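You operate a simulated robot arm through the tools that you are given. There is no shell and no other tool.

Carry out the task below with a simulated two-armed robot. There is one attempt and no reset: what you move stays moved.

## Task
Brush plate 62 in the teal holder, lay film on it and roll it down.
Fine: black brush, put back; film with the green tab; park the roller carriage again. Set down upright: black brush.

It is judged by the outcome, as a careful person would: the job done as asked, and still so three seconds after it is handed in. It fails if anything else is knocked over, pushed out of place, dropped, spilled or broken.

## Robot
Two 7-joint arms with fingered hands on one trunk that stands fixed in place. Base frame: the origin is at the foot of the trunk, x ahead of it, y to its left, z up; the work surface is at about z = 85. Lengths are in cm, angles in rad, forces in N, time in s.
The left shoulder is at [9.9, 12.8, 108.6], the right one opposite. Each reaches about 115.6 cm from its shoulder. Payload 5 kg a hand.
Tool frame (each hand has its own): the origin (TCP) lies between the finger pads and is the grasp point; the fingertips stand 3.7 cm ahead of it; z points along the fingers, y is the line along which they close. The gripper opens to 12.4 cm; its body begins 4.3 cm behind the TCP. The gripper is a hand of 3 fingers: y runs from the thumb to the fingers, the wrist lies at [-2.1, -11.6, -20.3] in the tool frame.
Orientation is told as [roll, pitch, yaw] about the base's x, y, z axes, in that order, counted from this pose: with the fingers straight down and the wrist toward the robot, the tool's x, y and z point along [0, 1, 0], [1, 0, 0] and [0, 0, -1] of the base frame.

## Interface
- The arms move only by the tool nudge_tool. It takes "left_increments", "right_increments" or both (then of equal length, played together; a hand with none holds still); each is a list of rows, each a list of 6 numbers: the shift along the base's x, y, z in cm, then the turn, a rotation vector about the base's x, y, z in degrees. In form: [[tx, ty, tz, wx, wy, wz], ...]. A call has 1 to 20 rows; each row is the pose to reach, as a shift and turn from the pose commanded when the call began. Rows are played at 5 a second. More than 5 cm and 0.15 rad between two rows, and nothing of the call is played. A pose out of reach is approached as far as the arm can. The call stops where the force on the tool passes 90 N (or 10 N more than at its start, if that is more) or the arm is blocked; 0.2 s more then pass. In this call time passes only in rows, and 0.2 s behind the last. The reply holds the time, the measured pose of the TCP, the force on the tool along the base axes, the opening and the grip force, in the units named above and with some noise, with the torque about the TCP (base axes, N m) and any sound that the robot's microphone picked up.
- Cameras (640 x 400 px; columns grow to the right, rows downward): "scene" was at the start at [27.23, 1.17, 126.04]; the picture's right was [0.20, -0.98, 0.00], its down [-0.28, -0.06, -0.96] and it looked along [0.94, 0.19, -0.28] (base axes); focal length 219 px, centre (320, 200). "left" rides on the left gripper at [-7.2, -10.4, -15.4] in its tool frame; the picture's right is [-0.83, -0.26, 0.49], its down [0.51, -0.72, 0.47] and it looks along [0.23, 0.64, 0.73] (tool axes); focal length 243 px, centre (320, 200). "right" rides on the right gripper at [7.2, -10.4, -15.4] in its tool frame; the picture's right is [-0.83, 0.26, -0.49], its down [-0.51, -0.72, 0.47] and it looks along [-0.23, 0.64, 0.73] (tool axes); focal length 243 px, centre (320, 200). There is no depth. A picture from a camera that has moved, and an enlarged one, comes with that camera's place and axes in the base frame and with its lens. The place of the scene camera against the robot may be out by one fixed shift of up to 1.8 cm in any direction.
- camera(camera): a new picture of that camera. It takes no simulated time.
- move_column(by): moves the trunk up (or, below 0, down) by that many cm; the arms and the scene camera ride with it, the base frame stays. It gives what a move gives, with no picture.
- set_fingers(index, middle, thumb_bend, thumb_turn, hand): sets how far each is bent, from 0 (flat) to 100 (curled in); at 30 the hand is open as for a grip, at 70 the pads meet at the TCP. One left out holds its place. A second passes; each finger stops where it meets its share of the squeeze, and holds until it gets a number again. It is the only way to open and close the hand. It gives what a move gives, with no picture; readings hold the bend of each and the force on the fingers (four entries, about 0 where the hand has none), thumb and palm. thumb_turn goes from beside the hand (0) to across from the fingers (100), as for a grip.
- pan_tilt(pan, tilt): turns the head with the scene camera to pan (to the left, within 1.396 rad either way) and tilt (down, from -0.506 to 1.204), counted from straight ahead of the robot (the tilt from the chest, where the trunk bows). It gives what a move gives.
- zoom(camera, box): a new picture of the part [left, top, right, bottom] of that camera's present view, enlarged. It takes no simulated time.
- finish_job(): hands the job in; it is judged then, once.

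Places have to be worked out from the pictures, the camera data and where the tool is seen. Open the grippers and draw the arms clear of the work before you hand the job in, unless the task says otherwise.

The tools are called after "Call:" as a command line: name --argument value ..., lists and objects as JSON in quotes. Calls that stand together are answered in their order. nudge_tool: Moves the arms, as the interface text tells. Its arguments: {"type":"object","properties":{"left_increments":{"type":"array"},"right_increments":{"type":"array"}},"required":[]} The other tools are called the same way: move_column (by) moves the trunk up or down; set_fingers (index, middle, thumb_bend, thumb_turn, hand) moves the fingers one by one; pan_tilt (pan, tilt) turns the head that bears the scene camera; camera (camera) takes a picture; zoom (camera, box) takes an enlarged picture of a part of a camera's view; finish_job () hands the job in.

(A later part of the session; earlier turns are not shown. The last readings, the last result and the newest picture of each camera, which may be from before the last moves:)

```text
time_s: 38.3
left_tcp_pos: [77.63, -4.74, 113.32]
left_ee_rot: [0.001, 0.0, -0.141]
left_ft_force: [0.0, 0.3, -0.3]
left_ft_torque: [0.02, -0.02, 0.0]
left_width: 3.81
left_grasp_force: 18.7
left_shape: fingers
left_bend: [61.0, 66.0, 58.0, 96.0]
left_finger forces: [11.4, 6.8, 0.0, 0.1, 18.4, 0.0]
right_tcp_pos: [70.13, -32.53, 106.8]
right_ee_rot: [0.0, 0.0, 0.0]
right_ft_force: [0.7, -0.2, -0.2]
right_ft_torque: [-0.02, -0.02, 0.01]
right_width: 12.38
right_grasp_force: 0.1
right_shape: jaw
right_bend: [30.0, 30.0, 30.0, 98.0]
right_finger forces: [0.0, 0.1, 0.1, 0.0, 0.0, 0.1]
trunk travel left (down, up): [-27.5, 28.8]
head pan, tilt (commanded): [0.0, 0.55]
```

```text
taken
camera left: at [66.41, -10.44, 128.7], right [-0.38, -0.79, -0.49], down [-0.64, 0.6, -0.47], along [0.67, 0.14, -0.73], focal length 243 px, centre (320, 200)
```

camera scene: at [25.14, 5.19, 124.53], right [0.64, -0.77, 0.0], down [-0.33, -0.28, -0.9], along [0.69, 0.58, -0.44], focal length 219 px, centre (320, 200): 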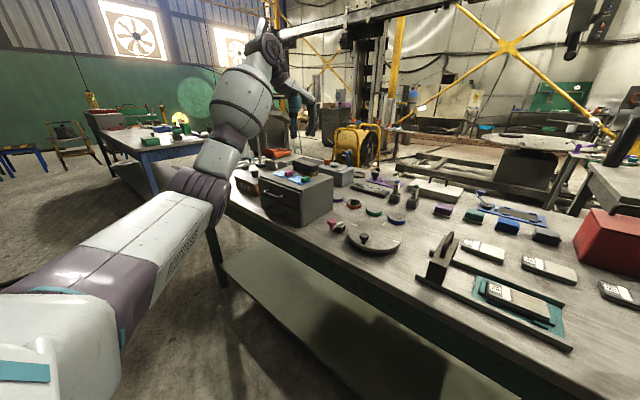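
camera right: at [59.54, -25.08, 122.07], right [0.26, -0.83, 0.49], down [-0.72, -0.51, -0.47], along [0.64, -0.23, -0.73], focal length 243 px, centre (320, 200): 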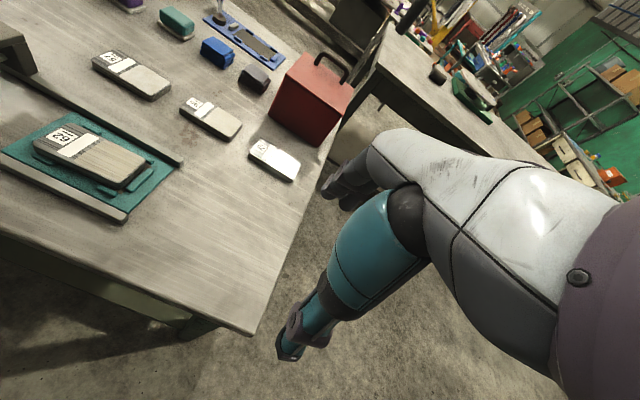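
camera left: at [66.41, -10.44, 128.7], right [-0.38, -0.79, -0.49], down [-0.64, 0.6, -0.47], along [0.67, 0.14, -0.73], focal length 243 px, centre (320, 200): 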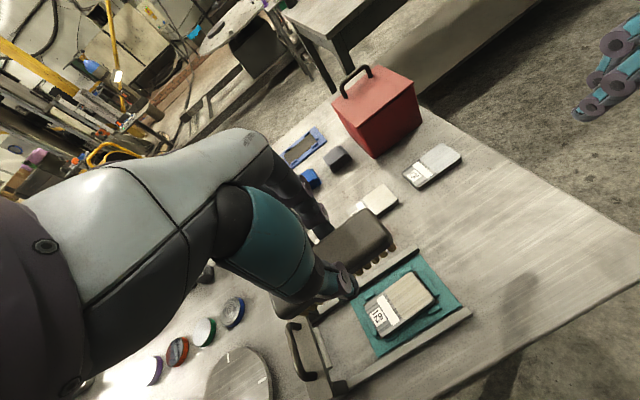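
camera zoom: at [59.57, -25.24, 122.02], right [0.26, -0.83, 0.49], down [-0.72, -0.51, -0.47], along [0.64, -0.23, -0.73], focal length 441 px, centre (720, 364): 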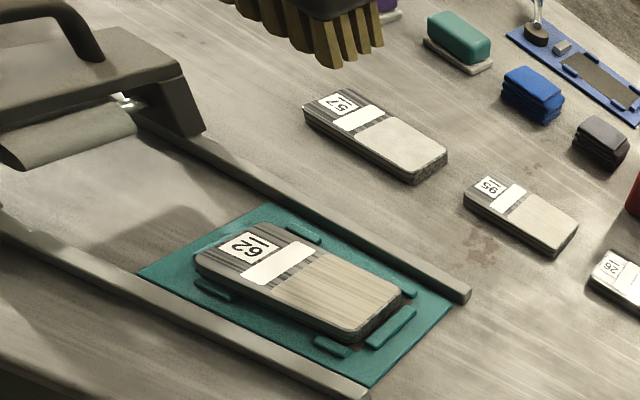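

Brush is centred above the plate. I lower to TCP z≈95.3 (bristles ~2 cm above the plate) and check.

Call:
nudge_tool --left_increments '[[0, -0.1, -4.5, 0, 0, 0], [0, -0.1, -9, 0, 0, 0], [0, -0.1, -13.5, 0, 0, 0], [0, -0.1, -18, 0, 0, 0]]'

Call:
zoom --camera "scene" --box '[270, 150, 400, 260]'

Call:
zoom --camera "right" --box '[0, 80, 180, 220]'

Call:
zoom --camera "left" --box '[260, 170, 460, 340]'

```text
time_s: 39.3
left_tcp_pos: [77.59, -4.9, 95.32]
left_ee_rot: [-0.003, 0.002, -0.141]
left_ft_force: [-0.2, 0.0, -0.8]
left_ft_torque: [-0.01, 0.0, -0.01]
left_width: 3.82
left_grasp_force: 18.4
left_shape: fingers
left_bend: [61.0, 66.0, 58.0, 96.0]
left_finger forces: [11.3, 7.0, 0.0, 0.0, 18.3, 0.0]
right_tcp_pos: [70.13, -32.48, 106.6]
right_ee_rot: [-0.002, 0.0, -0.001]
right_ft_force: [0.2, -0.2, -0.1]
right_ft_torque: [0.05, 0.04, -0.02]
right_width: 12.35
right_grasp_force: 0.1
right_shape: jaw
right_bend: [30.0, 30.0, 30.0, 98.0]
right_finger forces: [0.0, 0.1, 0.0, 0.0, 0.0, 0.0]
trunk travel left (down, up): [-27.5, 28.8]
head pan, tilt (commanded): [0.0, 0.55]
```

```text
3.64 times, centred on (335, 205) of scene
camera zoom: at [27.17, -0.7, 123.61], right [0.0, -1.0, 0.0], down [-0.52, 0.0, -0.85], along [0.85, 0.0, -0.52], focal length 797 px, centre (266, 182)
```

zoom: 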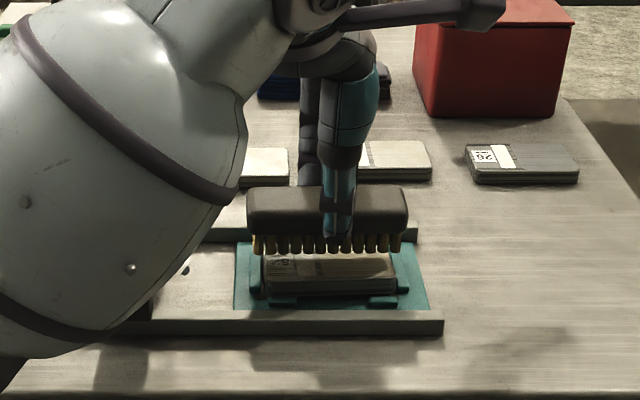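

```text
2.86 times, centred on (90, 150) of right
camera zoom: at [59.67, -25.23, 121.97], right [0.26, -0.83, 0.49], down [-0.72, -0.51, -0.47], along [0.64, -0.23, -0.73], focal length 693 px, centre (977, 343)
```

zoom: 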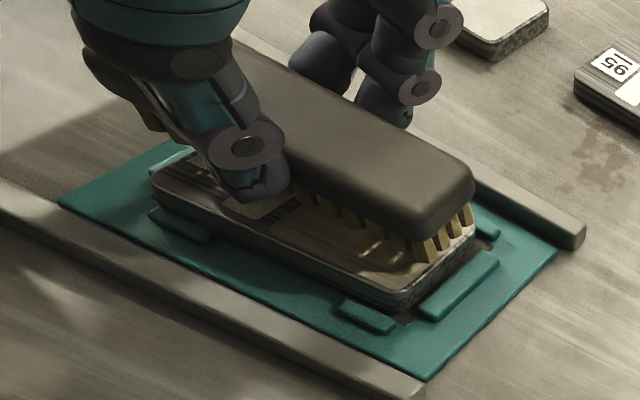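

```text
2.35 times, centred on (360, 255) of left
camera zoom: at [66.44, -10.44, 110.73], right [-0.37, -0.79, -0.49], down [-0.64, 0.6, -0.47], along [0.67, 0.14, -0.73], focal length 571 px, centre (226, 71)
```

zoom: 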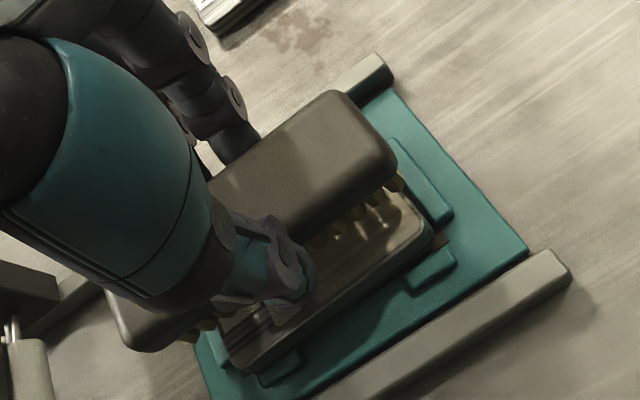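

I lower gently until the bristles touch the plate, watching the vertical force.

Call:
nudge_tool --left_increments '[[-0.3, 0, -0.8, 0, 0, 0], [-0.5, 0, -1.6, 0, 0, 0]]'

Call:
nudge_tool --left_increments '[[0, 0, -0.3, 0, 0, 0]]'

```text
time_s: 39.9
left_tcp_pos: [77.1, -4.87, 93.76]
left_ee_rot: [0.0, -0.003, -0.14]
left_ft_force: [0.9, 1.3, 1.9]
left_ft_torque: [0.02, 0.05, -0.02]
left_width: 3.82
left_grasp_force: 18.8
left_shape: fingers
left_bend: [61.0, 66.0, 59.0, 96.0]
left_finger forces: [12.0, 7.3, 0.0, 0.0, 19.1, 0.1]
right_tcp_pos: [69.98, -32.32, 106.71]
right_ee_rot: [0.0, -0.002, 0.002]
right_ft_force: [-0.4, -1.6, -0.4]
right_ft_torque: [-0.02, -0.05, 0.01]
right_width: 12.36
right_grasp_force: 0.0
right_shape: jaw
right_bend: [30.0, 30.0, 30.0, 98.0]
right_finger forces: [0.0, 0.0, 0.0, 0.2, 0.0, 0.0]
trunk travel left (down, up): [-27.5, 28.8]
head pan, tilt (commanded): [0.0, 0.55]
```

```text
time_s: 40.3
left_tcp_pos: [77.09, -4.72, 93.46]
left_ee_rot: [0.001, 0.0, -0.14]
left_ft_force: [1.4, 0.8, 2.2]
left_ft_torque: [0.05, 0.0, 0.03]
left_width: 3.84
left_grasp_force: 19.1
left_shape: fingers
left_bend: [61.0, 66.0, 59.0, 95.0]
left_finger forces: [12.4, 7.5, 0.0, 0.1, 18.7, 0.0]
right_tcp_pos: [70.08, -32.41, 106.73]
right_ee_rot: [0.001, -0.003, -0.001]
right_ft_force: [0.3, -0.2, -0.1]
right_ft_torque: [-0.02, 0.01, -0.02]
right_width: 12.38
right_grasp_force: 0.0
right_shape: jaw
right_bend: [30.0, 30.0, 30.0, 98.0]
right_finger forces: [0.1, 0.0, 0.0, 0.0, 0.0, 0.0]
trunk travel left (down, up): [-27.5, 28.8]
head pan, tilt (commanded): [0.0, 0.55]
```

Contact is light (~3 N). I now brush: lengthwise strokes over the front half then the back half of the plate.

Call:
nudge_tool --left_increments '[[-0.8, 0, -0.1, 0, 0, 0], [-0.8, 1.5, -0.1, 0, 0, 0], [-0.8, 3, -0.1, 0, 0, 0], [-0.8, 1.5, -0.1, 0, 0, 0], [-0.8, 0, -0.1, 0, 0, 0], [-0.8, -1.5, -0.1, 0, 0, 0], [-0.8, -3, -0.1, 0, 0, 0], [-0.8, -1.5, -0.1, 0, 0, 0], [-0.8, 0, -0.1, 0, 0, 0], [0.4, 0, -0.1, 0, 0, 0], [1.4, 0, -0.1, 0, 0, 0], [1.4, 1.5, -0.1, 0, 0, 0], [1.4, 3, -0.1, 0, 0, 0], [1.4, 1.5, -0.1, 0, 0, 0], [1.4, 0, -0.1, 0, 0, 0], [1.4, -1.5, -0.1, 0, 0, 0], [1.4, -3, -0.1, 0, 0, 0], [1.4, -1.5, -0.1, 0, 0, 0], [1.4, 0, -0.1, 0, 0, 0], [0.3, 0, -0.1, 0, 0, 0]]'

Call:
zoom --camera "right" --box '[0, 80, 180, 220]'

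Call:
zoom --camera "scene" --box '[270, 150, 400, 260]'

```text
time_s: 44.5
left_tcp_pos: [77.33, -4.77, 93.41]
left_ee_rot: [0.002, -0.002, -0.139]
left_ft_force: [5.4, -2.3, 12.6]
left_ft_torque: [-0.1, 0.04, 0.03]
left_width: 3.78
left_grasp_force: 20.1
left_shape: fingers
left_bend: [71.0, 67.0, 60.0, 95.0]
left_finger forces: [13.1, 8.9, 0.1, 0.0, 17.6, 0.0]
right_tcp_pos: [70.03, -32.52, 106.83]
right_ee_rot: [0.001, -0.003, -0.001]
right_ft_force: [-0.1, -0.5, 0.3]
right_ft_torque: [-0.01, -0.03, -0.01]
right_width: 12.39
right_grasp_force: 0.2
right_shape: jaw
right_bend: [30.0, 30.0, 30.0, 98.0]
right_finger forces: [0.1, 0.0, 0.0, 0.0, 0.0, 0.0]
trunk travel left (down, up): [-27.5, 28.8]
head pan, tilt (commanded): [0.0, 0.55]
```

```text
2.86 times, centred on (90, 150) of right
camera zoom: at [59.45, -25.25, 122.09], right [0.26, -0.83, 0.49], down [-0.72, -0.51, -0.47], along [0.64, -0.23, -0.73], focal length 693 px, centre (977, 343)
```

zoom: 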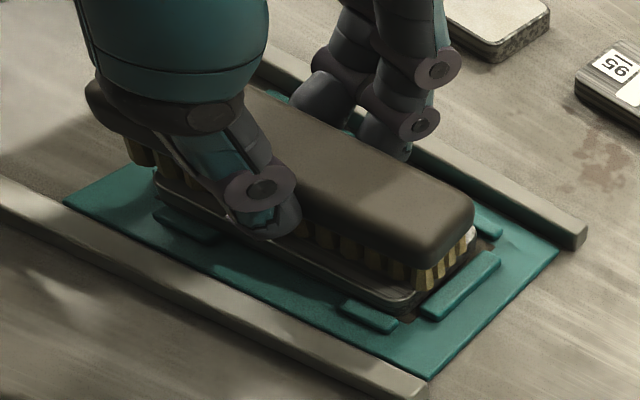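

```text
3.64 times, centred on (335, 205) of scene
camera zoom: at [26.95, -0.73, 123.67], right [0.0, -1.0, 0.0], down [-0.52, 0.0, -0.85], along [0.85, 0.0, -0.52], focal length 797 px, centre (266, 182)
```

zoom: 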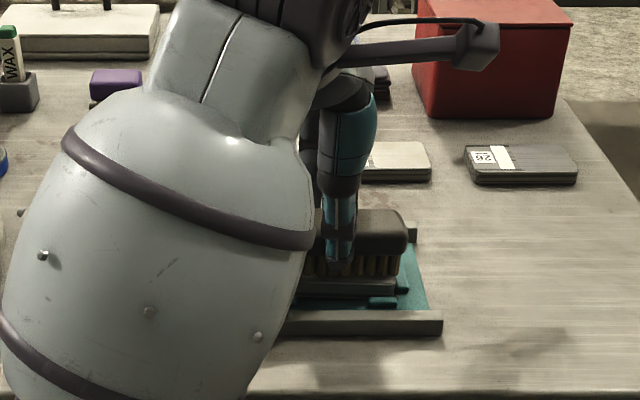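

Strokes done with up to ~12 N; the brush turned a bit in the fingers. I lift off and inspect the grip before continuing.

Call:
nudge_tool --left_increments '[[0, 0, 1, 0, 0, 0], [0, 0, 4, 0, 0, 0], [0, 0, 8, 0, 0, 0]]'

Call:
zoom --camera "right" --box '[0, 20, 200, 220]'

Call:
zoom --camera "left" --box '[240, 150, 480, 340]'

Call:
zoom --camera "scene" --box '[270, 130, 400, 260]'

```text
time_s: 45.3
left_tcp_pos: [77.35, -4.76, 101.43]
left_ee_rot: [-0.001, 0.002, -0.14]
left_ft_force: [0.1, -0.1, -0.8]
left_ft_torque: [0.06, -0.05, -0.02]
left_width: 3.76
left_grasp_force: 18.3
left_shape: fingers
left_bend: [71.0, 67.0, 60.0, 95.0]
left_finger forces: [11.3, 7.1, 0.0, 0.0, 18.4, 0.0]
right_tcp_pos: [70.0, -32.47, 106.71]
right_ee_rot: [0.001, -0.003, 0.001]
right_ft_force: [0.2, -0.4, 0.1]
right_ft_torque: [-0.01, -0.01, 0.02]
right_width: 12.39
right_grasp_force: 0.1
right_shape: jaw
right_bend: [30.0, 30.0, 30.0, 98.0]
right_finger forces: [0.1, 0.1, 0.0, 0.1, 0.1, 0.0]
trunk travel left (down, up): [-27.5, 28.8]
head pan, tilt (commanded): [0.0, 0.55]
```

```text
2.00 times, centred on (100, 120) of right
camera zoom: at [59.48, -25.27, 122.06], right [0.26, -0.83, 0.49], down [-0.72, -0.51, -0.47], along [0.64, -0.23, -0.73], focal length 485 px, centre (760, 360)
```

zoom: 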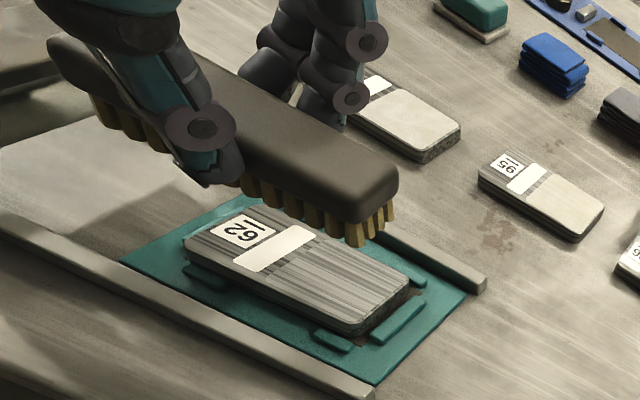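

```text
2.11 times, centred on (360, 245) of left
camera zoom: at [66.01, -10.42, 116.75], right [-0.38, -0.79, -0.49], down [-0.64, 0.6, -0.47], along [0.67, 0.14, -0.73], focal length 511 px, centre (236, 105)
```

zoom: 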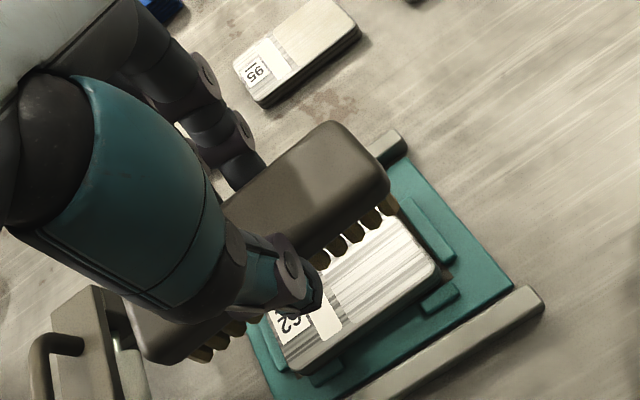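

```text
3.08 times, centred on (335, 195) of scene
camera zoom: at [26.99, -0.74, 123.65], right [0.0, -1.0, 0.0], down [-0.52, 0.0, -0.85], along [0.85, 0.0, -0.52], focal length 675 px, centre (274, 215)
```

zoom: 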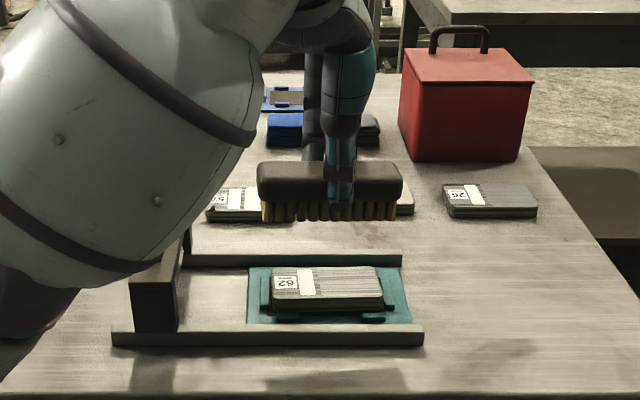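

The dust patch has vanished – plate 62 now shows clean bare metal, so the brushing took. Now I carry the brush back high to above its original spot, turning it another -7° to match its former angle.

Call:
nudge_tool --left_increments '[[0, 0, 4.6, 0, 0, 0], [0, 0, 9.2, 0, 0, 0], [0, 0, 13.7, 0, 0, 0], [0.5, 4.45, 13.7, 0, 0, 0], [1, 8.9, 13.7, 0, 0, 0], [1.5, 13.35, 13.7, 0, 0, 0], [2, 17.8, 13.7, 0, 0, 0], [2.5, 22.25, 13.7, 0, 0, 0], [3, 26.7, 13.7, 0, 0, 0], [3.5, 31.15, 13.7, 0, 0, 0], [4, 35.6, 13.7, 0, 0, 0], [4.5, 40.05, 13.7, 0, 0, 0], [5, 44.5, 13.7, 0, 0, -1], [5.5, 48.95, 13.7, 0, 0, -2.5], [6, 53.4, 13.7, 0, 0, -4], [6.5, 57.85, 13.7, 0, 0, -5.5], [7, 62.3, 13.7, 0, 0, -7], [7.05, 66.7, 13.7, 0, 0, -7]]'

Call:
pan_tilt --pan 0.7 --tilt 0.45

Call:
zoom --camera "scene" --box '[260, 80, 370, 210]'

Call:
zoom --camera "left" --box '[240, 170, 480, 380]'

```text
time_s: 49.1
left_tcp_pos: [84.38, 62.0, 115.03]
left_ee_rot: [0.0, 0.001, -0.265]
left_ft_force: [0.6, 0.3, -1.6]
left_ft_torque: [-0.03, -0.05, -0.03]
left_width: 3.78
left_grasp_force: 18.5
left_shape: fingers
left_bend: [71.0, 67.0, 60.0, 95.0]
left_finger forces: [11.3, 7.2, 0.0, 0.0, 18.5, 0.0]
right_tcp_pos: [70.05, -32.45, 106.69]
right_ee_rot: [-0.001, -0.002, 0.0]
right_ft_force: [0.4, 1.1, 0.1]
right_ft_torque: [-0.03, 0.01, -0.01]
right_width: 12.36
right_grasp_force: 0.0
right_shape: jaw
right_bend: [30.0, 30.0, 30.0, 98.0]
right_finger forces: [0.0, 0.1, 0.1, 0.0, 0.1, 0.0]
trunk travel left (down, up): [-27.5, 28.8]
head pan, tilt (commanded): [0.0, 0.55]
```

```text
time_s: 50.2
left_tcp_pos: [84.44, 61.87, 115.08]
left_ee_rot: [0.0, 0.0, -0.262]
left_ft_force: [-0.4, 0.0, -1.5]
left_ft_torque: [0.03, 0.01, 0.01]
left_width: 3.79
left_grasp_force: 18.5
left_shape: fingers
left_bend: [71.0, 67.0, 60.0, 95.0]
left_finger forces: [11.3, 7.2, 0.0, 0.1, 18.4, 0.0]
right_tcp_pos: [70.15, -32.46, 106.7]
right_ee_rot: [0.0, 0.0, 0.002]
right_ft_force: [0.0, -0.7, 0.1]
right_ft_torque: [0.03, -0.05, 0.02]
right_width: 12.41
right_grasp_force: 0.0
right_shape: jaw
right_bend: [30.0, 30.0, 30.0, 98.0]
right_finger forces: [0.0, 0.0, 0.2, 0.1, 0.0, 0.1]
trunk travel left (down, up): [-27.5, 28.8]
head pan, tilt (commanded): [0.7, 0.45]
```

```text
3.08 times, centred on (315, 145) of scene
camera zoom: at [25.13, 5.21, 124.54], right [0.64, -0.77, 0.0], down [-0.33, -0.28, -0.9], along [0.69, 0.58, -0.44], focal length 675 px, centre (335, 369)
```

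zoom: 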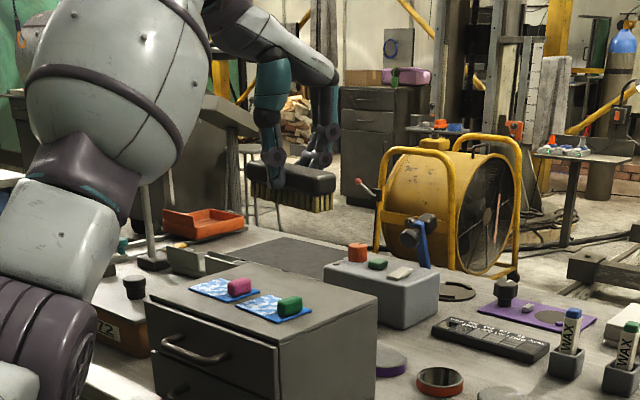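

```text
1.90 times, centred on (360, 275) of left
camera zoom: at [72.61, 57.61, 130.43], right [-0.47, -0.73, -0.49], down [-0.57, 0.68, -0.47], along [0.68, 0.06, -0.73], focal length 462 px, centre (244, 57)
```

zoom: 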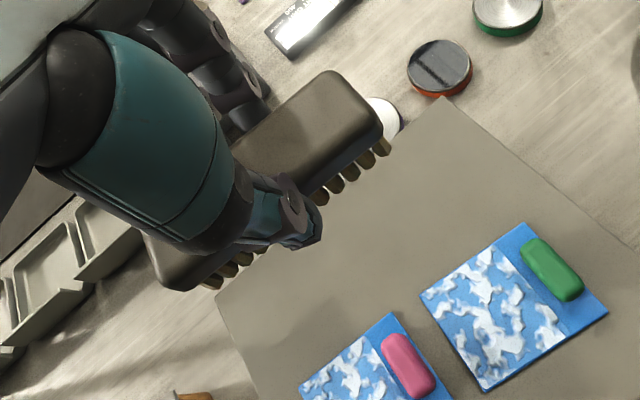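

The brush hovers over its old place (within ~0.6 cm). I shift it 0.5 cm forward, lower to about 1 cm above the box top, and look.

Call:
nudge_tool --left_increments '[[-0.25, 0, -4.5, 0, 0, 0], [-0.5, 0, -8.8, 0, 0, 0]]'

Call:
zoom --camera "scene" --box '[280, 120, 350, 200]'

Call:
zoom --camera "left" --box '[240, 170, 480, 380]'

```text
time_s: 50.8
left_tcp_pos: [83.89, 61.95, 106.08]
left_ee_rot: [0.0, 0.001, -0.263]
left_ft_force: [-0.3, -0.1, -1.6]
left_ft_torque: [-0.05, -0.05, 0.03]
left_width: 3.79
left_grasp_force: 18.1
left_shape: fingers
left_bend: [71.0, 67.0, 60.0, 95.0]
left_finger forces: [11.3, 7.2, 0.1, 0.1, 18.5, 0.0]
right_tcp_pos: [70.15, -32.36, 106.64]
right_ee_rot: [0.0, -0.001, -0.002]
right_ft_force: [-0.1, -0.4, -0.1]
right_ft_torque: [-0.04, -0.01, -0.01]
right_width: 12.38
right_grasp_force: 0.1
right_shape: jaw
right_bend: [30.0, 30.0, 30.0, 98.0]
right_finger forces: [0.0, 0.0, 0.0, 0.0, 0.0, 0.0]
trunk travel left (down, up): [-27.5, 28.8]
head pan, tilt (commanded): [0.7, 0.45]
```

```text
5.00 times, centred on (315, 160) of scene
camera zoom: at [25.16, 5.27, 124.53], right [0.64, -0.77, 0.0], down [-0.33, -0.28, -0.9], along [0.69, 0.58, -0.44], focal length 1096 px, centre (345, 400)
```

zoom: 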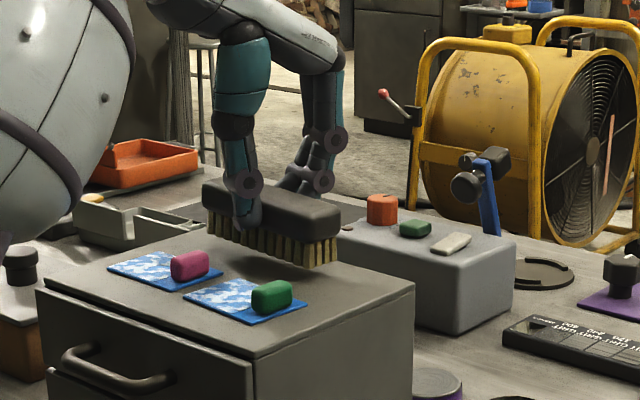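

```text
1.90 times, centred on (360, 275) of left
camera zoom: at [72.06, 57.78, 121.58], right [-0.47, -0.73, -0.49], down [-0.57, 0.68, -0.47], along [0.68, 0.06, -0.73], focal length 462 px, centre (244, 57)
```

zoom: 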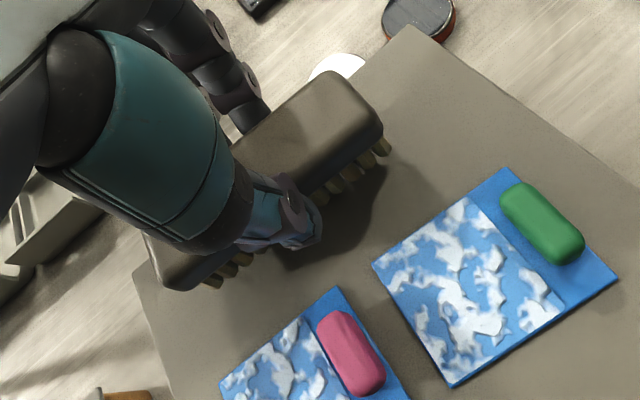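

Position matches the original view closely. I lower in small steps until the bristles touch.

Call:
nudge_tool --left_increments '[[0, 0, -0.4, 0, 0, 0], [0, 0, -0.8, 0, 0, 0]]'

Call:
zoom --camera "scene" --box '[280, 120, 350, 200]'

```text
time_s: 51.4
left_tcp_pos: [83.91, 61.9, 105.5]
left_ee_rot: [0.0, 0.0, -0.262]
left_ft_force: [0.0, 0.1, -1.0]
left_ft_torque: [0.03, 0.03, 0.0]
left_width: 3.77
left_grasp_force: 18.9
left_shape: fingers
left_bend: [71.0, 67.0, 60.0, 95.0]
left_finger forces: [11.3, 7.3, 0.1, 0.1, 18.5, 0.1]
right_tcp_pos: [70.01, -32.47, 106.7]
right_ee_rot: [0.001, 0.0, 0.001]
right_ft_force: [-0.4, -0.3, 0.7]
right_ft_torque: [0.03, 0.0, 0.02]
right_width: 12.37
right_grasp_force: 0.1
right_shape: jaw
right_bend: [30.0, 30.0, 30.0, 98.0]
right_finger forces: [0.1, 0.0, 0.0, 0.1, 0.0, 0.0]
trunk travel left (down, up): [-27.5, 28.8]
head pan, tilt (commanded): [0.7, 0.45]
```

```text
5.00 times, centred on (315, 160) of scene
camera zoom: at [25.11, 5.19, 124.54], right [0.64, -0.77, 0.0], down [-0.33, -0.28, -0.9], along [0.69, 0.58, -0.44], focal length 1096 px, centre (345, 400)
```

zoom: 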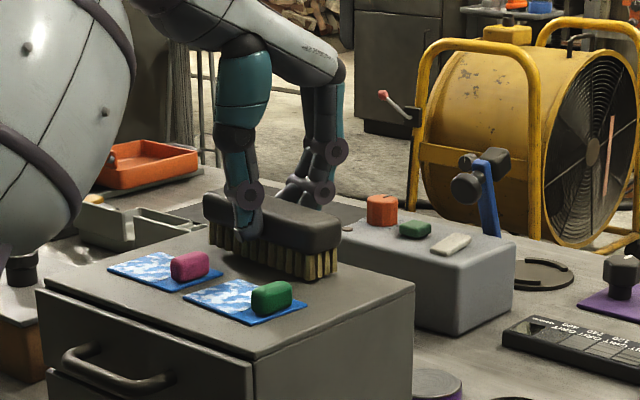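

Almost down; another 0.3 cm.

Call:
nudge_tool --left_increments '[[0, 0, -0.15, 0, 0, 0], [0, 0, -0.3, 0, 0, 0]]'

```text
time_s: 52.0
left_tcp_pos: [83.94, 61.94, 105.11]
left_ee_rot: [0.0, -0.001, -0.262]
left_ft_force: [-0.3, 0.8, -1.0]
left_ft_torque: [-0.02, -0.01, 0.02]
left_width: 3.78
left_grasp_force: 18.7
left_shape: fingers
left_bend: [71.0, 67.0, 60.0, 95.0]
left_finger forces: [11.3, 7.1, 0.1, 0.1, 18.5, 0.0]
right_tcp_pos: [70.1, -32.48, 106.7]
right_ee_rot: [0.0, 0.0, 0.001]
right_ft_force: [0.2, 0.0, 0.1]
right_ft_torque: [0.0, 0.01, 0.0]
right_width: 12.36
right_grasp_force: 0.0
right_shape: jaw
right_bend: [30.0, 30.0, 30.0, 98.0]
right_finger forces: [0.0, 0.1, 0.1, 0.0, 0.0, 0.0]
trunk travel left (down, up): [-27.5, 28.8]
head pan, tilt (commanded): [0.7, 0.45]
```

Call:
nudge_tool --left_increments '[[0, 0, -0.2, 0, 0, 0]]'

Call:
zoom --camera "scene" --box '[280, 120, 350, 200]'

```text
time_s: 52.4
left_tcp_pos: [83.88, 61.9, 105.0]
left_ee_rot: [0.0, -0.002, -0.261]
left_ft_force: [1.0, 1.2, 1.6]
left_ft_torque: [-0.06, 0.0, 0.01]
left_width: 3.77
left_grasp_force: 18.6
left_shape: fingers
left_bend: [71.0, 67.0, 60.0, 95.0]
left_finger forces: [11.9, 6.8, 0.0, 0.0, 18.5, 0.1]
right_tcp_pos: [70.09, -32.62, 106.72]
right_ee_rot: [-0.001, -0.003, 0.001]
right_ft_force: [0.1, -0.6, 0.7]
right_ft_torque: [0.02, -0.01, -0.01]
right_width: 12.38
right_grasp_force: 0.0
right_shape: jaw
right_bend: [30.0, 30.0, 30.0, 98.0]
right_finger forces: [0.0, 0.0, 0.0, 0.1, 0.0, 0.1]
trunk travel left (down, up): [-27.5, 28.8]
head pan, tilt (commanded): [0.7, 0.45]
```

```text
5.00 times, centred on (315, 160) of scene
camera zoom: at [25.1, 5.21, 124.55], right [0.64, -0.77, 0.0], down [-0.33, -0.28, -0.9], along [0.69, 0.58, -0.44], focal length 1096 px, centre (345, 400)
```

zoom: 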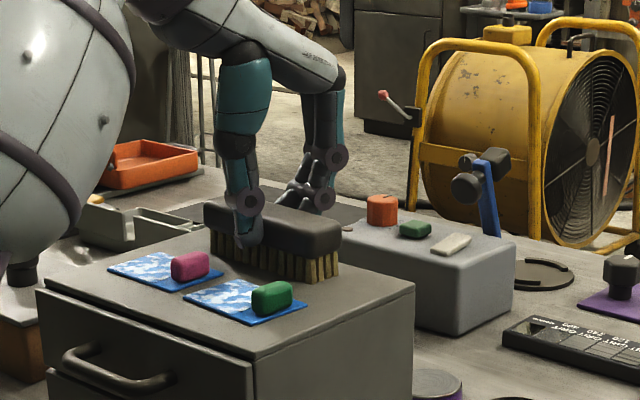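

The bristles touch (force +1.6 N). I open the fingers to release the brush standing upright.

Call:
set_fingers --hand "left" --index 58 --middle 58 --thumb_bend 52

Call:
zoom --camera "scene" --box '[280, 120, 350, 200]'

Call:
zoom --camera "left" --box '[240, 150, 480, 360]'

```text
time_s: 53.4
left_tcp_pos: [83.99, 62.05, 104.93]
left_ee_rot: [0.0, -0.002, -0.261]
left_ft_force: [-1.0, -0.2, 0.0]
left_ft_torque: [-0.01, -0.02, -0.01]
left_width: 5.32
left_grasp_force: 0.0
left_shape: fingers
left_bend: [57.0, 57.0, 52.0, 97.0]
left_finger forces: [0.1, 0.1, 0.1, 0.0, 0.1, 0.0]
right_tcp_pos: [70.05, -32.5, 106.74]
right_ee_rot: [-0.001, 0.001, 0.0]
right_ft_force: [0.6, -0.2, 0.5]
right_ft_torque: [0.0, 0.01, -0.01]
right_width: 12.37
right_grasp_force: 0.1
right_shape: jaw
right_bend: [30.0, 30.0, 30.0, 98.0]
right_finger forces: [0.0, 0.0, 0.0, 0.0, 0.1, 0.0]
trunk travel left (down, up): [-27.5, 28.8]
head pan, tilt (commanded): [0.7, 0.45]
```

```text
5.00 times, centred on (315, 160) of scene
camera zoom: at [25.11, 5.21, 124.54], right [0.64, -0.77, 0.0], down [-0.33, -0.28, -0.9], along [0.69, 0.58, -0.44], focal length 1096 px, centre (345, 400)
```

zoom: 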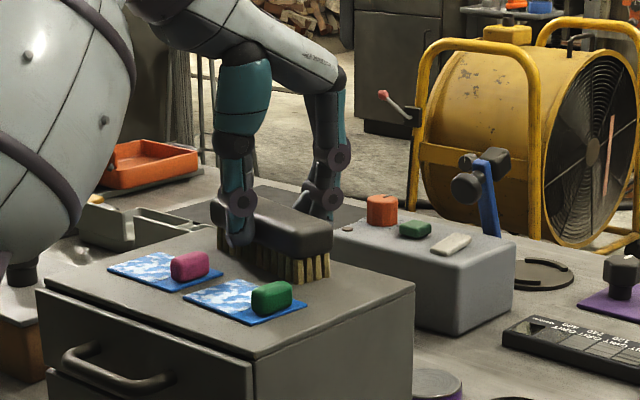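

```text
1.90 times, centred on (360, 255) of left
camera zoom: at [72.07, 57.7, 120.29], right [-0.47, -0.73, -0.49], down [-0.57, 0.68, -0.47], along [0.68, 0.06, -0.73], focal length 462 px, centre (244, 95)
```

zoom: 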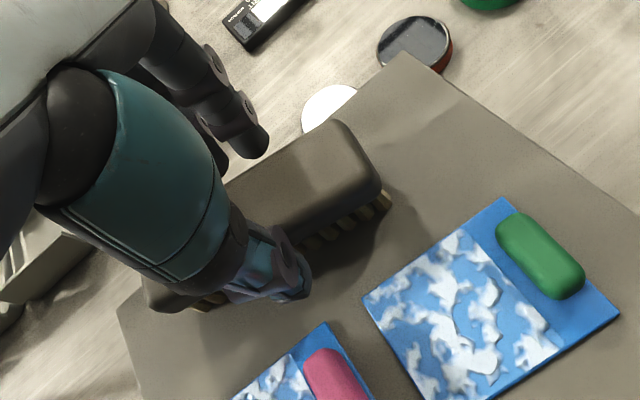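

Released with zero finger force; I raise the hand straight up clear of the brush.

Call:
nudge_tool --left_increments '[[0, 0, 1, 0, 0, 0], [0, 0, 3, 0, 0, 0], [0, 0, 7, 0, 0, 0], [0, 0, 11, 0, 0, 0]]'

Call:
zoom --camera "scene" --box '[270, 120, 350, 210]'

Call:
zoom --camera "left" --box '[270, 200, 510, 400]'

```text
time_s: 54.4
left_tcp_pos: [83.82, 61.74, 116.13]
left_ee_rot: [0.002, 0.001, -0.263]
left_ft_force: [-0.4, -0.6, 0.6]
left_ft_torque: [0.07, 0.0, 0.02]
left_width: 5.34
left_grasp_force: 0.1
left_shape: fingers
left_bend: [57.0, 57.0, 52.0, 97.0]
left_finger forces: [0.1, 0.0, 0.0, 0.0, 0.1, 0.0]
right_tcp_pos: [70.0, -32.59, 106.76]
right_ee_rot: [0.0, -0.001, 0.001]
right_ft_force: [-1.0, 0.4, -0.3]
right_ft_torque: [0.04, -0.03, 0.05]
right_width: 12.37
right_grasp_force: 0.1
right_shape: jaw
right_bend: [30.0, 30.0, 30.0, 98.0]
right_finger forces: [0.0, 0.0, 0.1, 0.1, 0.1, 0.0]
trunk travel left (down, up): [-27.5, 28.8]
head pan, tilt (commanded): [0.7, 0.45]
```

```text
4.44 times, centred on (310, 165) of scene
camera zoom: at [25.03, 5.09, 124.57], right [0.64, -0.77, 0.0], down [-0.33, -0.28, -0.9], along [0.69, 0.58, -0.43], focal length 974 px, centre (364, 356)
```

zoom: 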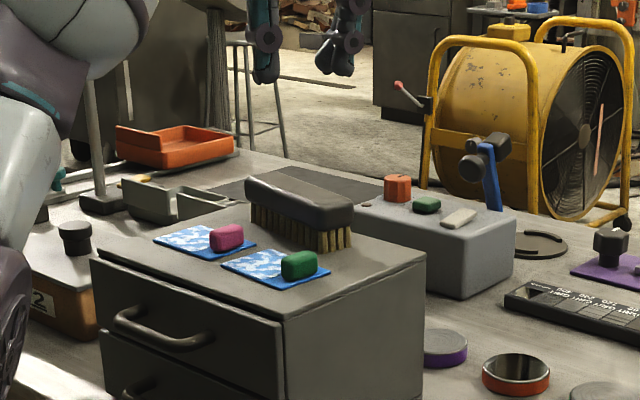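

```text
2.00 times, centred on (390, 300) of left
camera zoom: at [72.05, 57.53, 131.47], right [-0.47, -0.73, -0.49], down [-0.57, 0.68, -0.47], along [0.68, 0.06, -0.73], focal length 485 px, centre (180, 0)
```

zoom: 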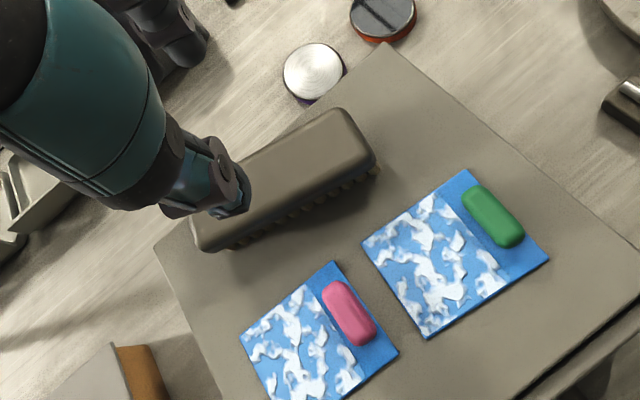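

The brush is back standing upright on the box. Before taking the film I study the roller under the carriage using the right camera.

Call:
zoom --camera "right" --box '[0, 0, 120, 110]'

Call:
nudge_tool --right_increments '[[-1, 2, -3, 0, 0, 5], [-2, 4, -6, 0, 0, 10], [-3, 6, -8, 0, 0, 15], [-4, 8, -9, 0, 0, 20], [-4, 8, -9, 0, 0, 25]]'

Call:
camera --camera "right"

```text
3.64 times, centred on (60, 55) of right
camera zoom: at [59.48, -25.35, 122.05], right [0.26, -0.83, 0.49], down [-0.72, -0.51, -0.47], along [0.64, -0.23, -0.73], focal length 882 px, centre (1266, 727)
```

zoom: 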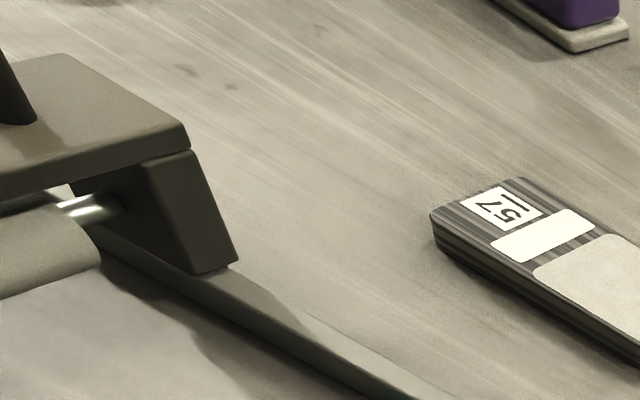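

```text
time_s: 55.6
left_tcp_pos: [83.9, 61.91, 115.92]
left_ee_rot: [-0.001, 0.0, -0.264]
left_ft_force: [-0.3, -0.8, -1.3]
left_ft_torque: [0.02, -0.02, 0.03]
left_width: 5.33
left_grasp_force: 0.1
left_shape: fingers
left_bend: [57.0, 57.0, 52.0, 97.0]
left_finger forces: [0.1, 0.0, 0.0, 0.0, 0.0, 0.1]
right_tcp_pos: [66.19, -24.55, 97.82]
right_ee_rot: [0.001, 0.0, 0.437]
right_ft_force: [0.8, 0.0, 0.5]
right_ft_torque: [-0.02, 0.01, -0.01]
right_width: 12.38
right_grasp_force: 0.0
right_shape: jaw
right_bend: [30.0, 30.0, 30.0, 98.0]
right_finger forces: [0.0, 0.0, 0.0, 0.0, 0.1, 0.0]
trunk travel left (down, up): [-27.5, 28.8]
head pan, tilt (commanded): [0.7, 0.45]
```

```text
taken
camera right: at [53.56, -22.34, 113.08], right [0.59, -0.64, 0.49], down [-0.44, -0.77, -0.47], along [0.68, 0.06, -0.73], focal length 243 px, centre (320, 200)
```

right: 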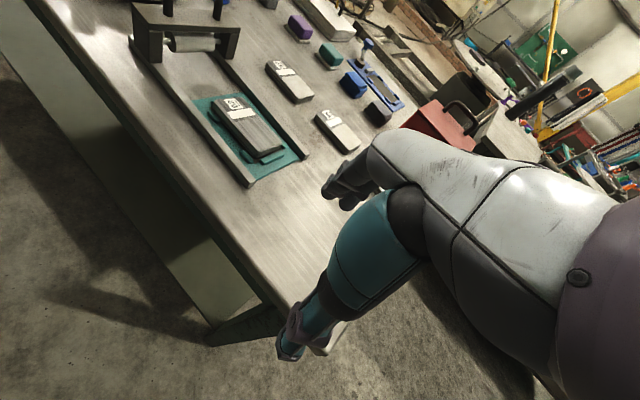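

Now the carriage's front with the roller shows at upper left; I zoom on it.

Call:
zoom --camera "right" --box '[110, 0, 260, 100]'

Call:
zoom --camera "right" --box '[180, 70, 330, 190]'

```text
4.00 times, centred on (185, 50) of right
camera zoom: at [53.56, -22.34, 113.08], right [0.59, -0.64, 0.49], down [-0.44, -0.77, -0.47], along [0.68, 0.06, -0.73], focal length 970 px, centre (860, 800)
```

zoom: 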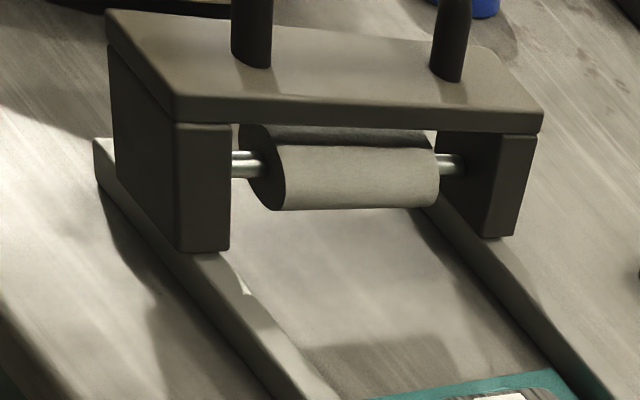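

```text
3.33 times, centred on (255, 130) of right
camera zoom: at [53.56, -22.34, 113.08], right [0.59, -0.64, 0.49], down [-0.44, -0.77, -0.47], along [0.68, 0.06, -0.73], focal length 809 px, centre (537, 433)
```

zoom: 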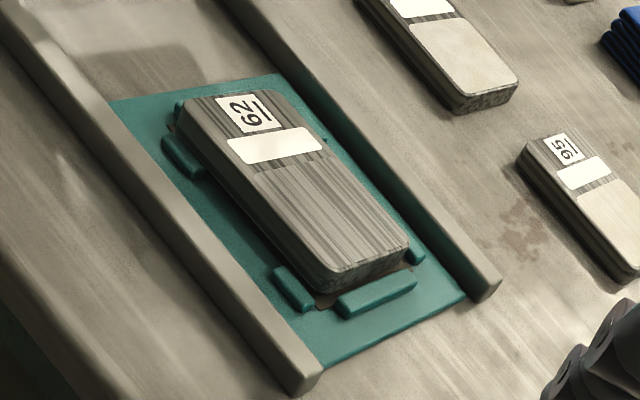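

The roller is about 3 cm in diameter, hanging near rail-top height. I zoom on the rail ends and roller to establish heights against the plate top.

Call:
zoom --camera "right" --box '[295, 130, 345, 165]'

Call:
zoom --camera "right" --box '[220, 160, 280, 200]'

Call:
zoom --camera "right" --box '[130, 10, 250, 80]'

```text
11.43 times, centred on (320, 148) of right
camera zoom: at [53.56, -22.34, 113.08], right [0.59, -0.64, 0.49], down [-0.44, -0.77, -0.47], along [0.68, 0.06, -0.73], focal length 2773 px, centre (320, 800)
```

zoom: 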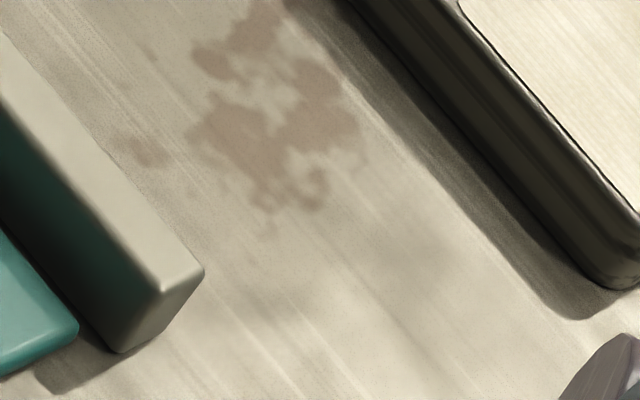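

```text
10.00 times, centred on (250, 180) of right
camera zoom: at [53.56, -22.34, 113.08], right [0.59, -0.64, 0.49], down [-0.44, -0.77, -0.47], along [0.68, 0.06, -0.73], focal length 2426 px, centre (1020, 400)
```

zoom: 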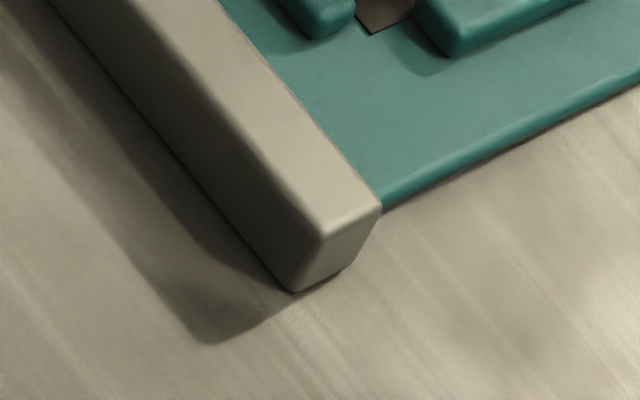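

```text
5.33 times, centred on (190, 45) of right
camera zoom: at [53.56, -22.34, 113.08], right [0.59, -0.64, 0.49], down [-0.44, -0.77, -0.47], along [0.68, 0.06, -0.73], focal length 1294 px, centre (1013, 1027)
```

zoom: 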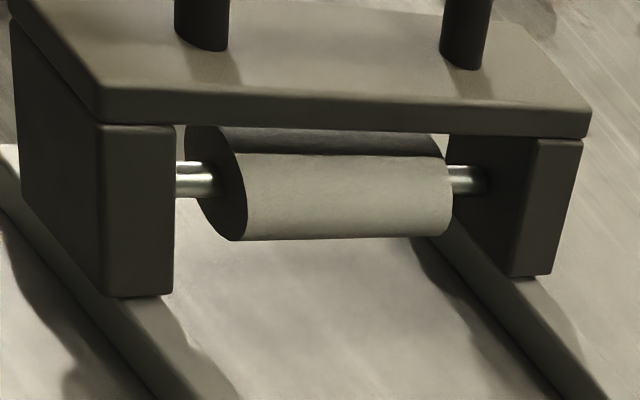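

Rail tops are ~86.4, plate top ~87.6, roller radius ~1.2 cm: the roller comes from the +y side, so the film's tab should lie at the far (-y) end, as it lies on the box now. To pinch the narrow tab I turn the left hand about -95° (closing along y) above the green tab.

Call:
nudge_tool --left_increments '[[0, 0, 2, 0, 0, -8], [-0.5, 0, 4, 0, 0, -16], [-1.5, -0.5, 6, 0, 0, -24], [-2.5, -1.5, 7, 0, 0, -32], [-3.5, -2.5, 7, 0, 0, -40], [-4.5, -3.5, 7, 0, 0, -48], [-5.5, -4.5, 7, 0, 0, -56], [-6.5, -5.5, 7, 0, 0, -64], [-7.7, -6.3, 7, 0, 0, -72], [-8.8, -7.1, 7, 0, 0, -80.4]]'

Call:
camera --camera "left"

Call:
camera --camera "scene"

```text
time_s: 57.8
left_tcp_pos: [75.03, 54.78, 123.1]
left_ee_rot: [0.004, 0.0, -1.668]
left_ft_force: [0.4, 0.0, 0.9]
left_ft_torque: [0.03, -0.03, 0.02]
left_width: 5.34
left_grasp_force: 0.1
left_shape: fingers
left_bend: [57.0, 57.0, 52.0, 97.0]
left_finger forces: [0.1, 0.0, 0.0, 0.1, 0.1, 0.0]
right_tcp_pos: [66.17, -24.58, 97.83]
right_ee_rot: [0.0, -0.001, 0.436]
right_ft_force: [0.3, -0.5, -0.4]
right_ft_torque: [0.06, 0.0, 0.04]
right_width: 12.35
right_grasp_force: 0.0
right_shape: jaw
right_bend: [30.0, 30.0, 30.0, 98.0]
right_finger forces: [0.0, 0.0, 0.0, 0.0, 0.1, 0.1]
trunk travel left (down, up): [-27.5, 28.8]
head pan, tilt (commanded): [0.7, 0.45]
```

```text
taken
camera left: at [68.88, 65.82, 138.5], right [-0.8, 0.34, -0.49], down [0.58, 0.67, -0.47], along [0.17, -0.66, -0.73], focal length 243 px, centre (320, 200)
```

left: 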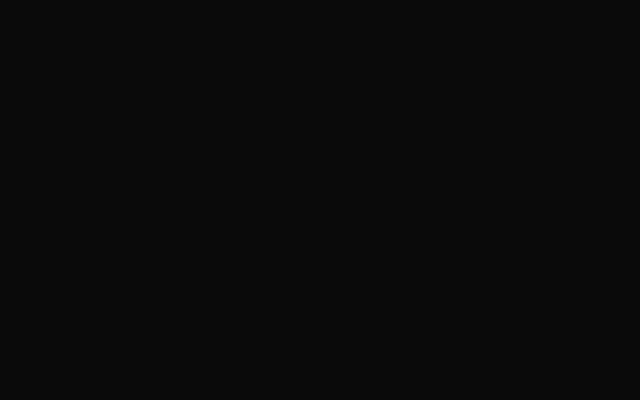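

```text
taken
camera scene: at [25.01, 5.03, 124.57], right [0.64, -0.76, 0.0], down [-0.33, -0.28, -0.9], along [0.69, 0.58, -0.43], focal length 219 px, centre (320, 200)
```

scene: 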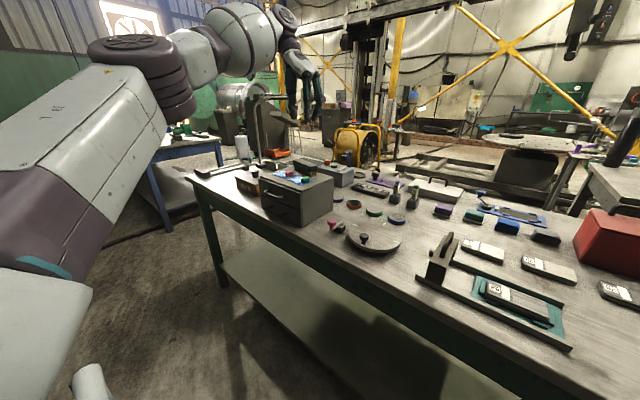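

The left camera is now covered by the arm (black), so I rely on the scene camera. I zoom there on the films, hand and box.

Call:
zoom --camera "scene" --box '[250, 60, 350, 220]'

Call:
zoom --camera "scene" --box '[265, 150, 335, 200]'

Call:
camera --camera "right"

```text
2.50 times, centred on (300, 140) of scene
camera zoom: at [25.01, 5.03, 124.57], right [0.64, -0.76, 0.0], down [-0.33, -0.28, -0.9], along [0.69, 0.58, -0.43], focal length 548 px, centre (370, 350)
```

zoom: 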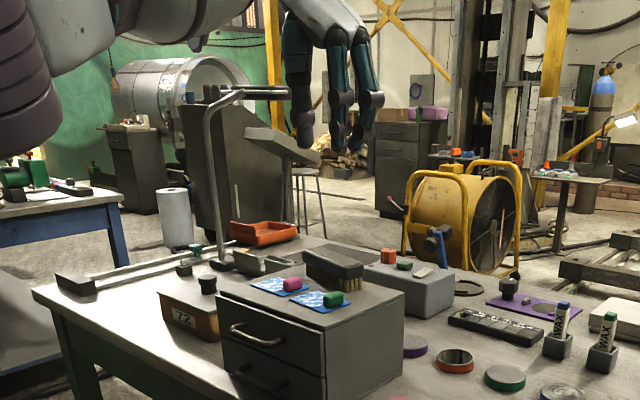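

```text
8.00 times, centred on (300, 175) of scene
camera zoom: at [25.01, 5.03, 124.57], right [0.64, -0.76, 0.0], down [-0.33, -0.28, -0.9], along [0.69, 0.58, -0.43], focal length 1754 px, centre (480, 400)
```

zoom: 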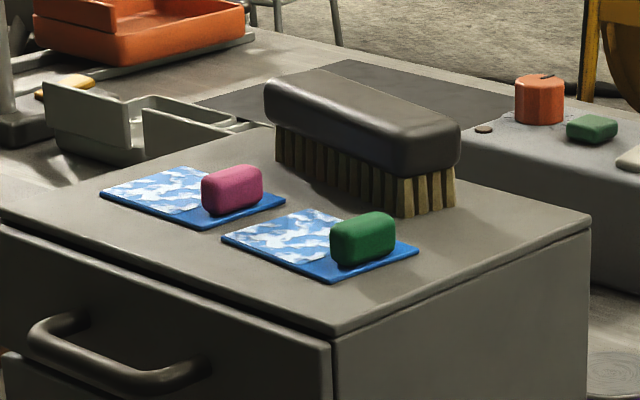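

```text
taken
camera right: at [53.5, -22.49, 113.13], right [0.59, -0.64, 0.49], down [-0.44, -0.76, -0.47], along [0.68, 0.06, -0.73], focal length 243 px, centre (320, 200)
```

right: 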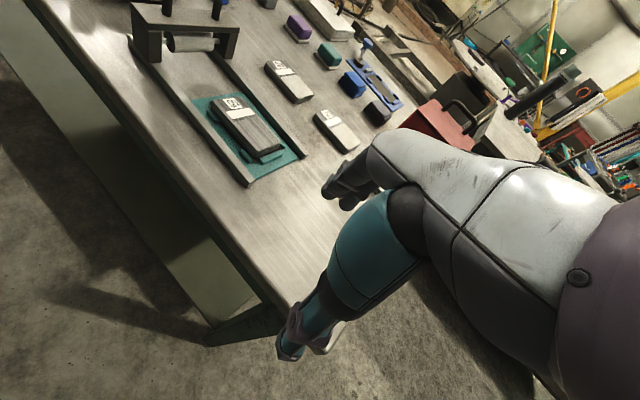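

The green tab (about 3.4 × 1.3 × 1.4 cm) is at ≈(75.0, 54.8), top ≈101. I narrow the finger opening and descend partway, watching from the scene camera.

Call:
set_fingers --hand "left" --index 60 --middle 62 --thumb_bend 59

Call:
nudge_tool --left_increments '[[0, 0, -4.5, 0, 0, 0], [0, 0, -9, 0, 0, 0], [0, 0, -13.5, 0, 0, 0]]'

Call:
zoom --camera "scene" --box '[265, 120, 335, 200]'

Call:
camera --camera "left"

```text
time_s: 58.8
left_tcp_pos: [75.25, 54.83, 122.96]
left_ee_rot: [-0.001, -0.001, -1.665]
left_ft_force: [-0.2, 0.1, 0.4]
left_ft_torque: [0.01, 0.0, 0.01]
left_width: 3.88
left_grasp_force: 0.2
left_shape: fingers
left_bend: [60.0, 62.0, 59.0, 97.0]
left_finger forces: [0.1, 0.0, 0.0, 0.1, 0.0, 0.0]
right_tcp_pos: [66.25, -24.57, 97.81]
right_ee_rot: [0.0, -0.003, 0.436]
right_ft_force: [0.2, 0.4, -0.4]
right_ft_torque: [-0.02, 0.01, 0.0]
right_width: 12.34
right_grasp_force: 0.0
right_shape: jaw
right_bend: [30.0, 30.0, 30.0, 98.0]
right_finger forces: [0.0, 0.1, 0.1, 0.0, 0.0, 0.0]
trunk travel left (down, up): [-27.5, 28.8]
head pan, tilt (commanded): [0.7, 0.45]
```

```text
time_s: 59.6
left_tcp_pos: [75.13, 55.13, 109.25]
left_ee_rot: [0.001, -0.002, -1.665]
left_ft_force: [0.2, 0.5, 0.0]
left_ft_torque: [-0.07, 0.01, -0.04]
left_width: 3.85
left_grasp_force: 0.1
left_shape: fingers
left_bend: [60.0, 62.0, 59.0, 97.0]
left_finger forces: [0.0, 0.1, 0.1, 0.0, 0.0, 0.0]
right_tcp_pos: [66.27, -24.32, 97.75]
right_ee_rot: [0.0, -0.002, 0.435]
right_ft_force: [0.4, 1.0, 0.0]
right_ft_torque: [-0.04, 0.02, -0.03]
right_width: 12.39
right_grasp_force: 0.1
right_shape: jaw
right_bend: [30.0, 30.0, 30.0, 98.0]
right_finger forces: [0.0, 0.1, 0.0, 0.0, 0.0, 0.1]
trunk travel left (down, up): [-27.5, 28.8]
head pan, tilt (commanded): [0.7, 0.45]
```

```text
5.00 times, centred on (300, 160) of scene
camera zoom: at [25.23, 5.38, 124.5], right [0.64, -0.76, 0.0], down [-0.33, -0.28, -0.9], along [0.69, 0.58, -0.44], focal length 1096 px, centre (420, 400)
```

zoom: 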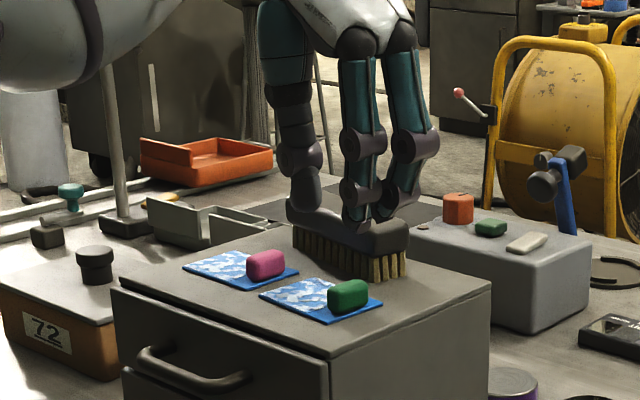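

```text
taken
camera left: at [69.07, 66.29, 124.65], right [-0.8, 0.34, -0.49], down [0.57, 0.67, -0.47], along [0.17, -0.66, -0.73], focal length 243 px, centre (320, 200)
```

left: 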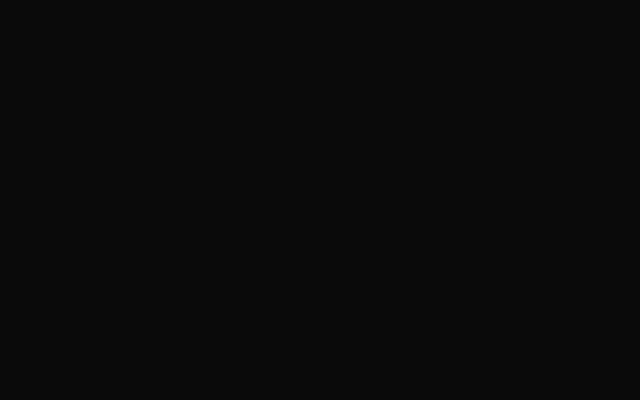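

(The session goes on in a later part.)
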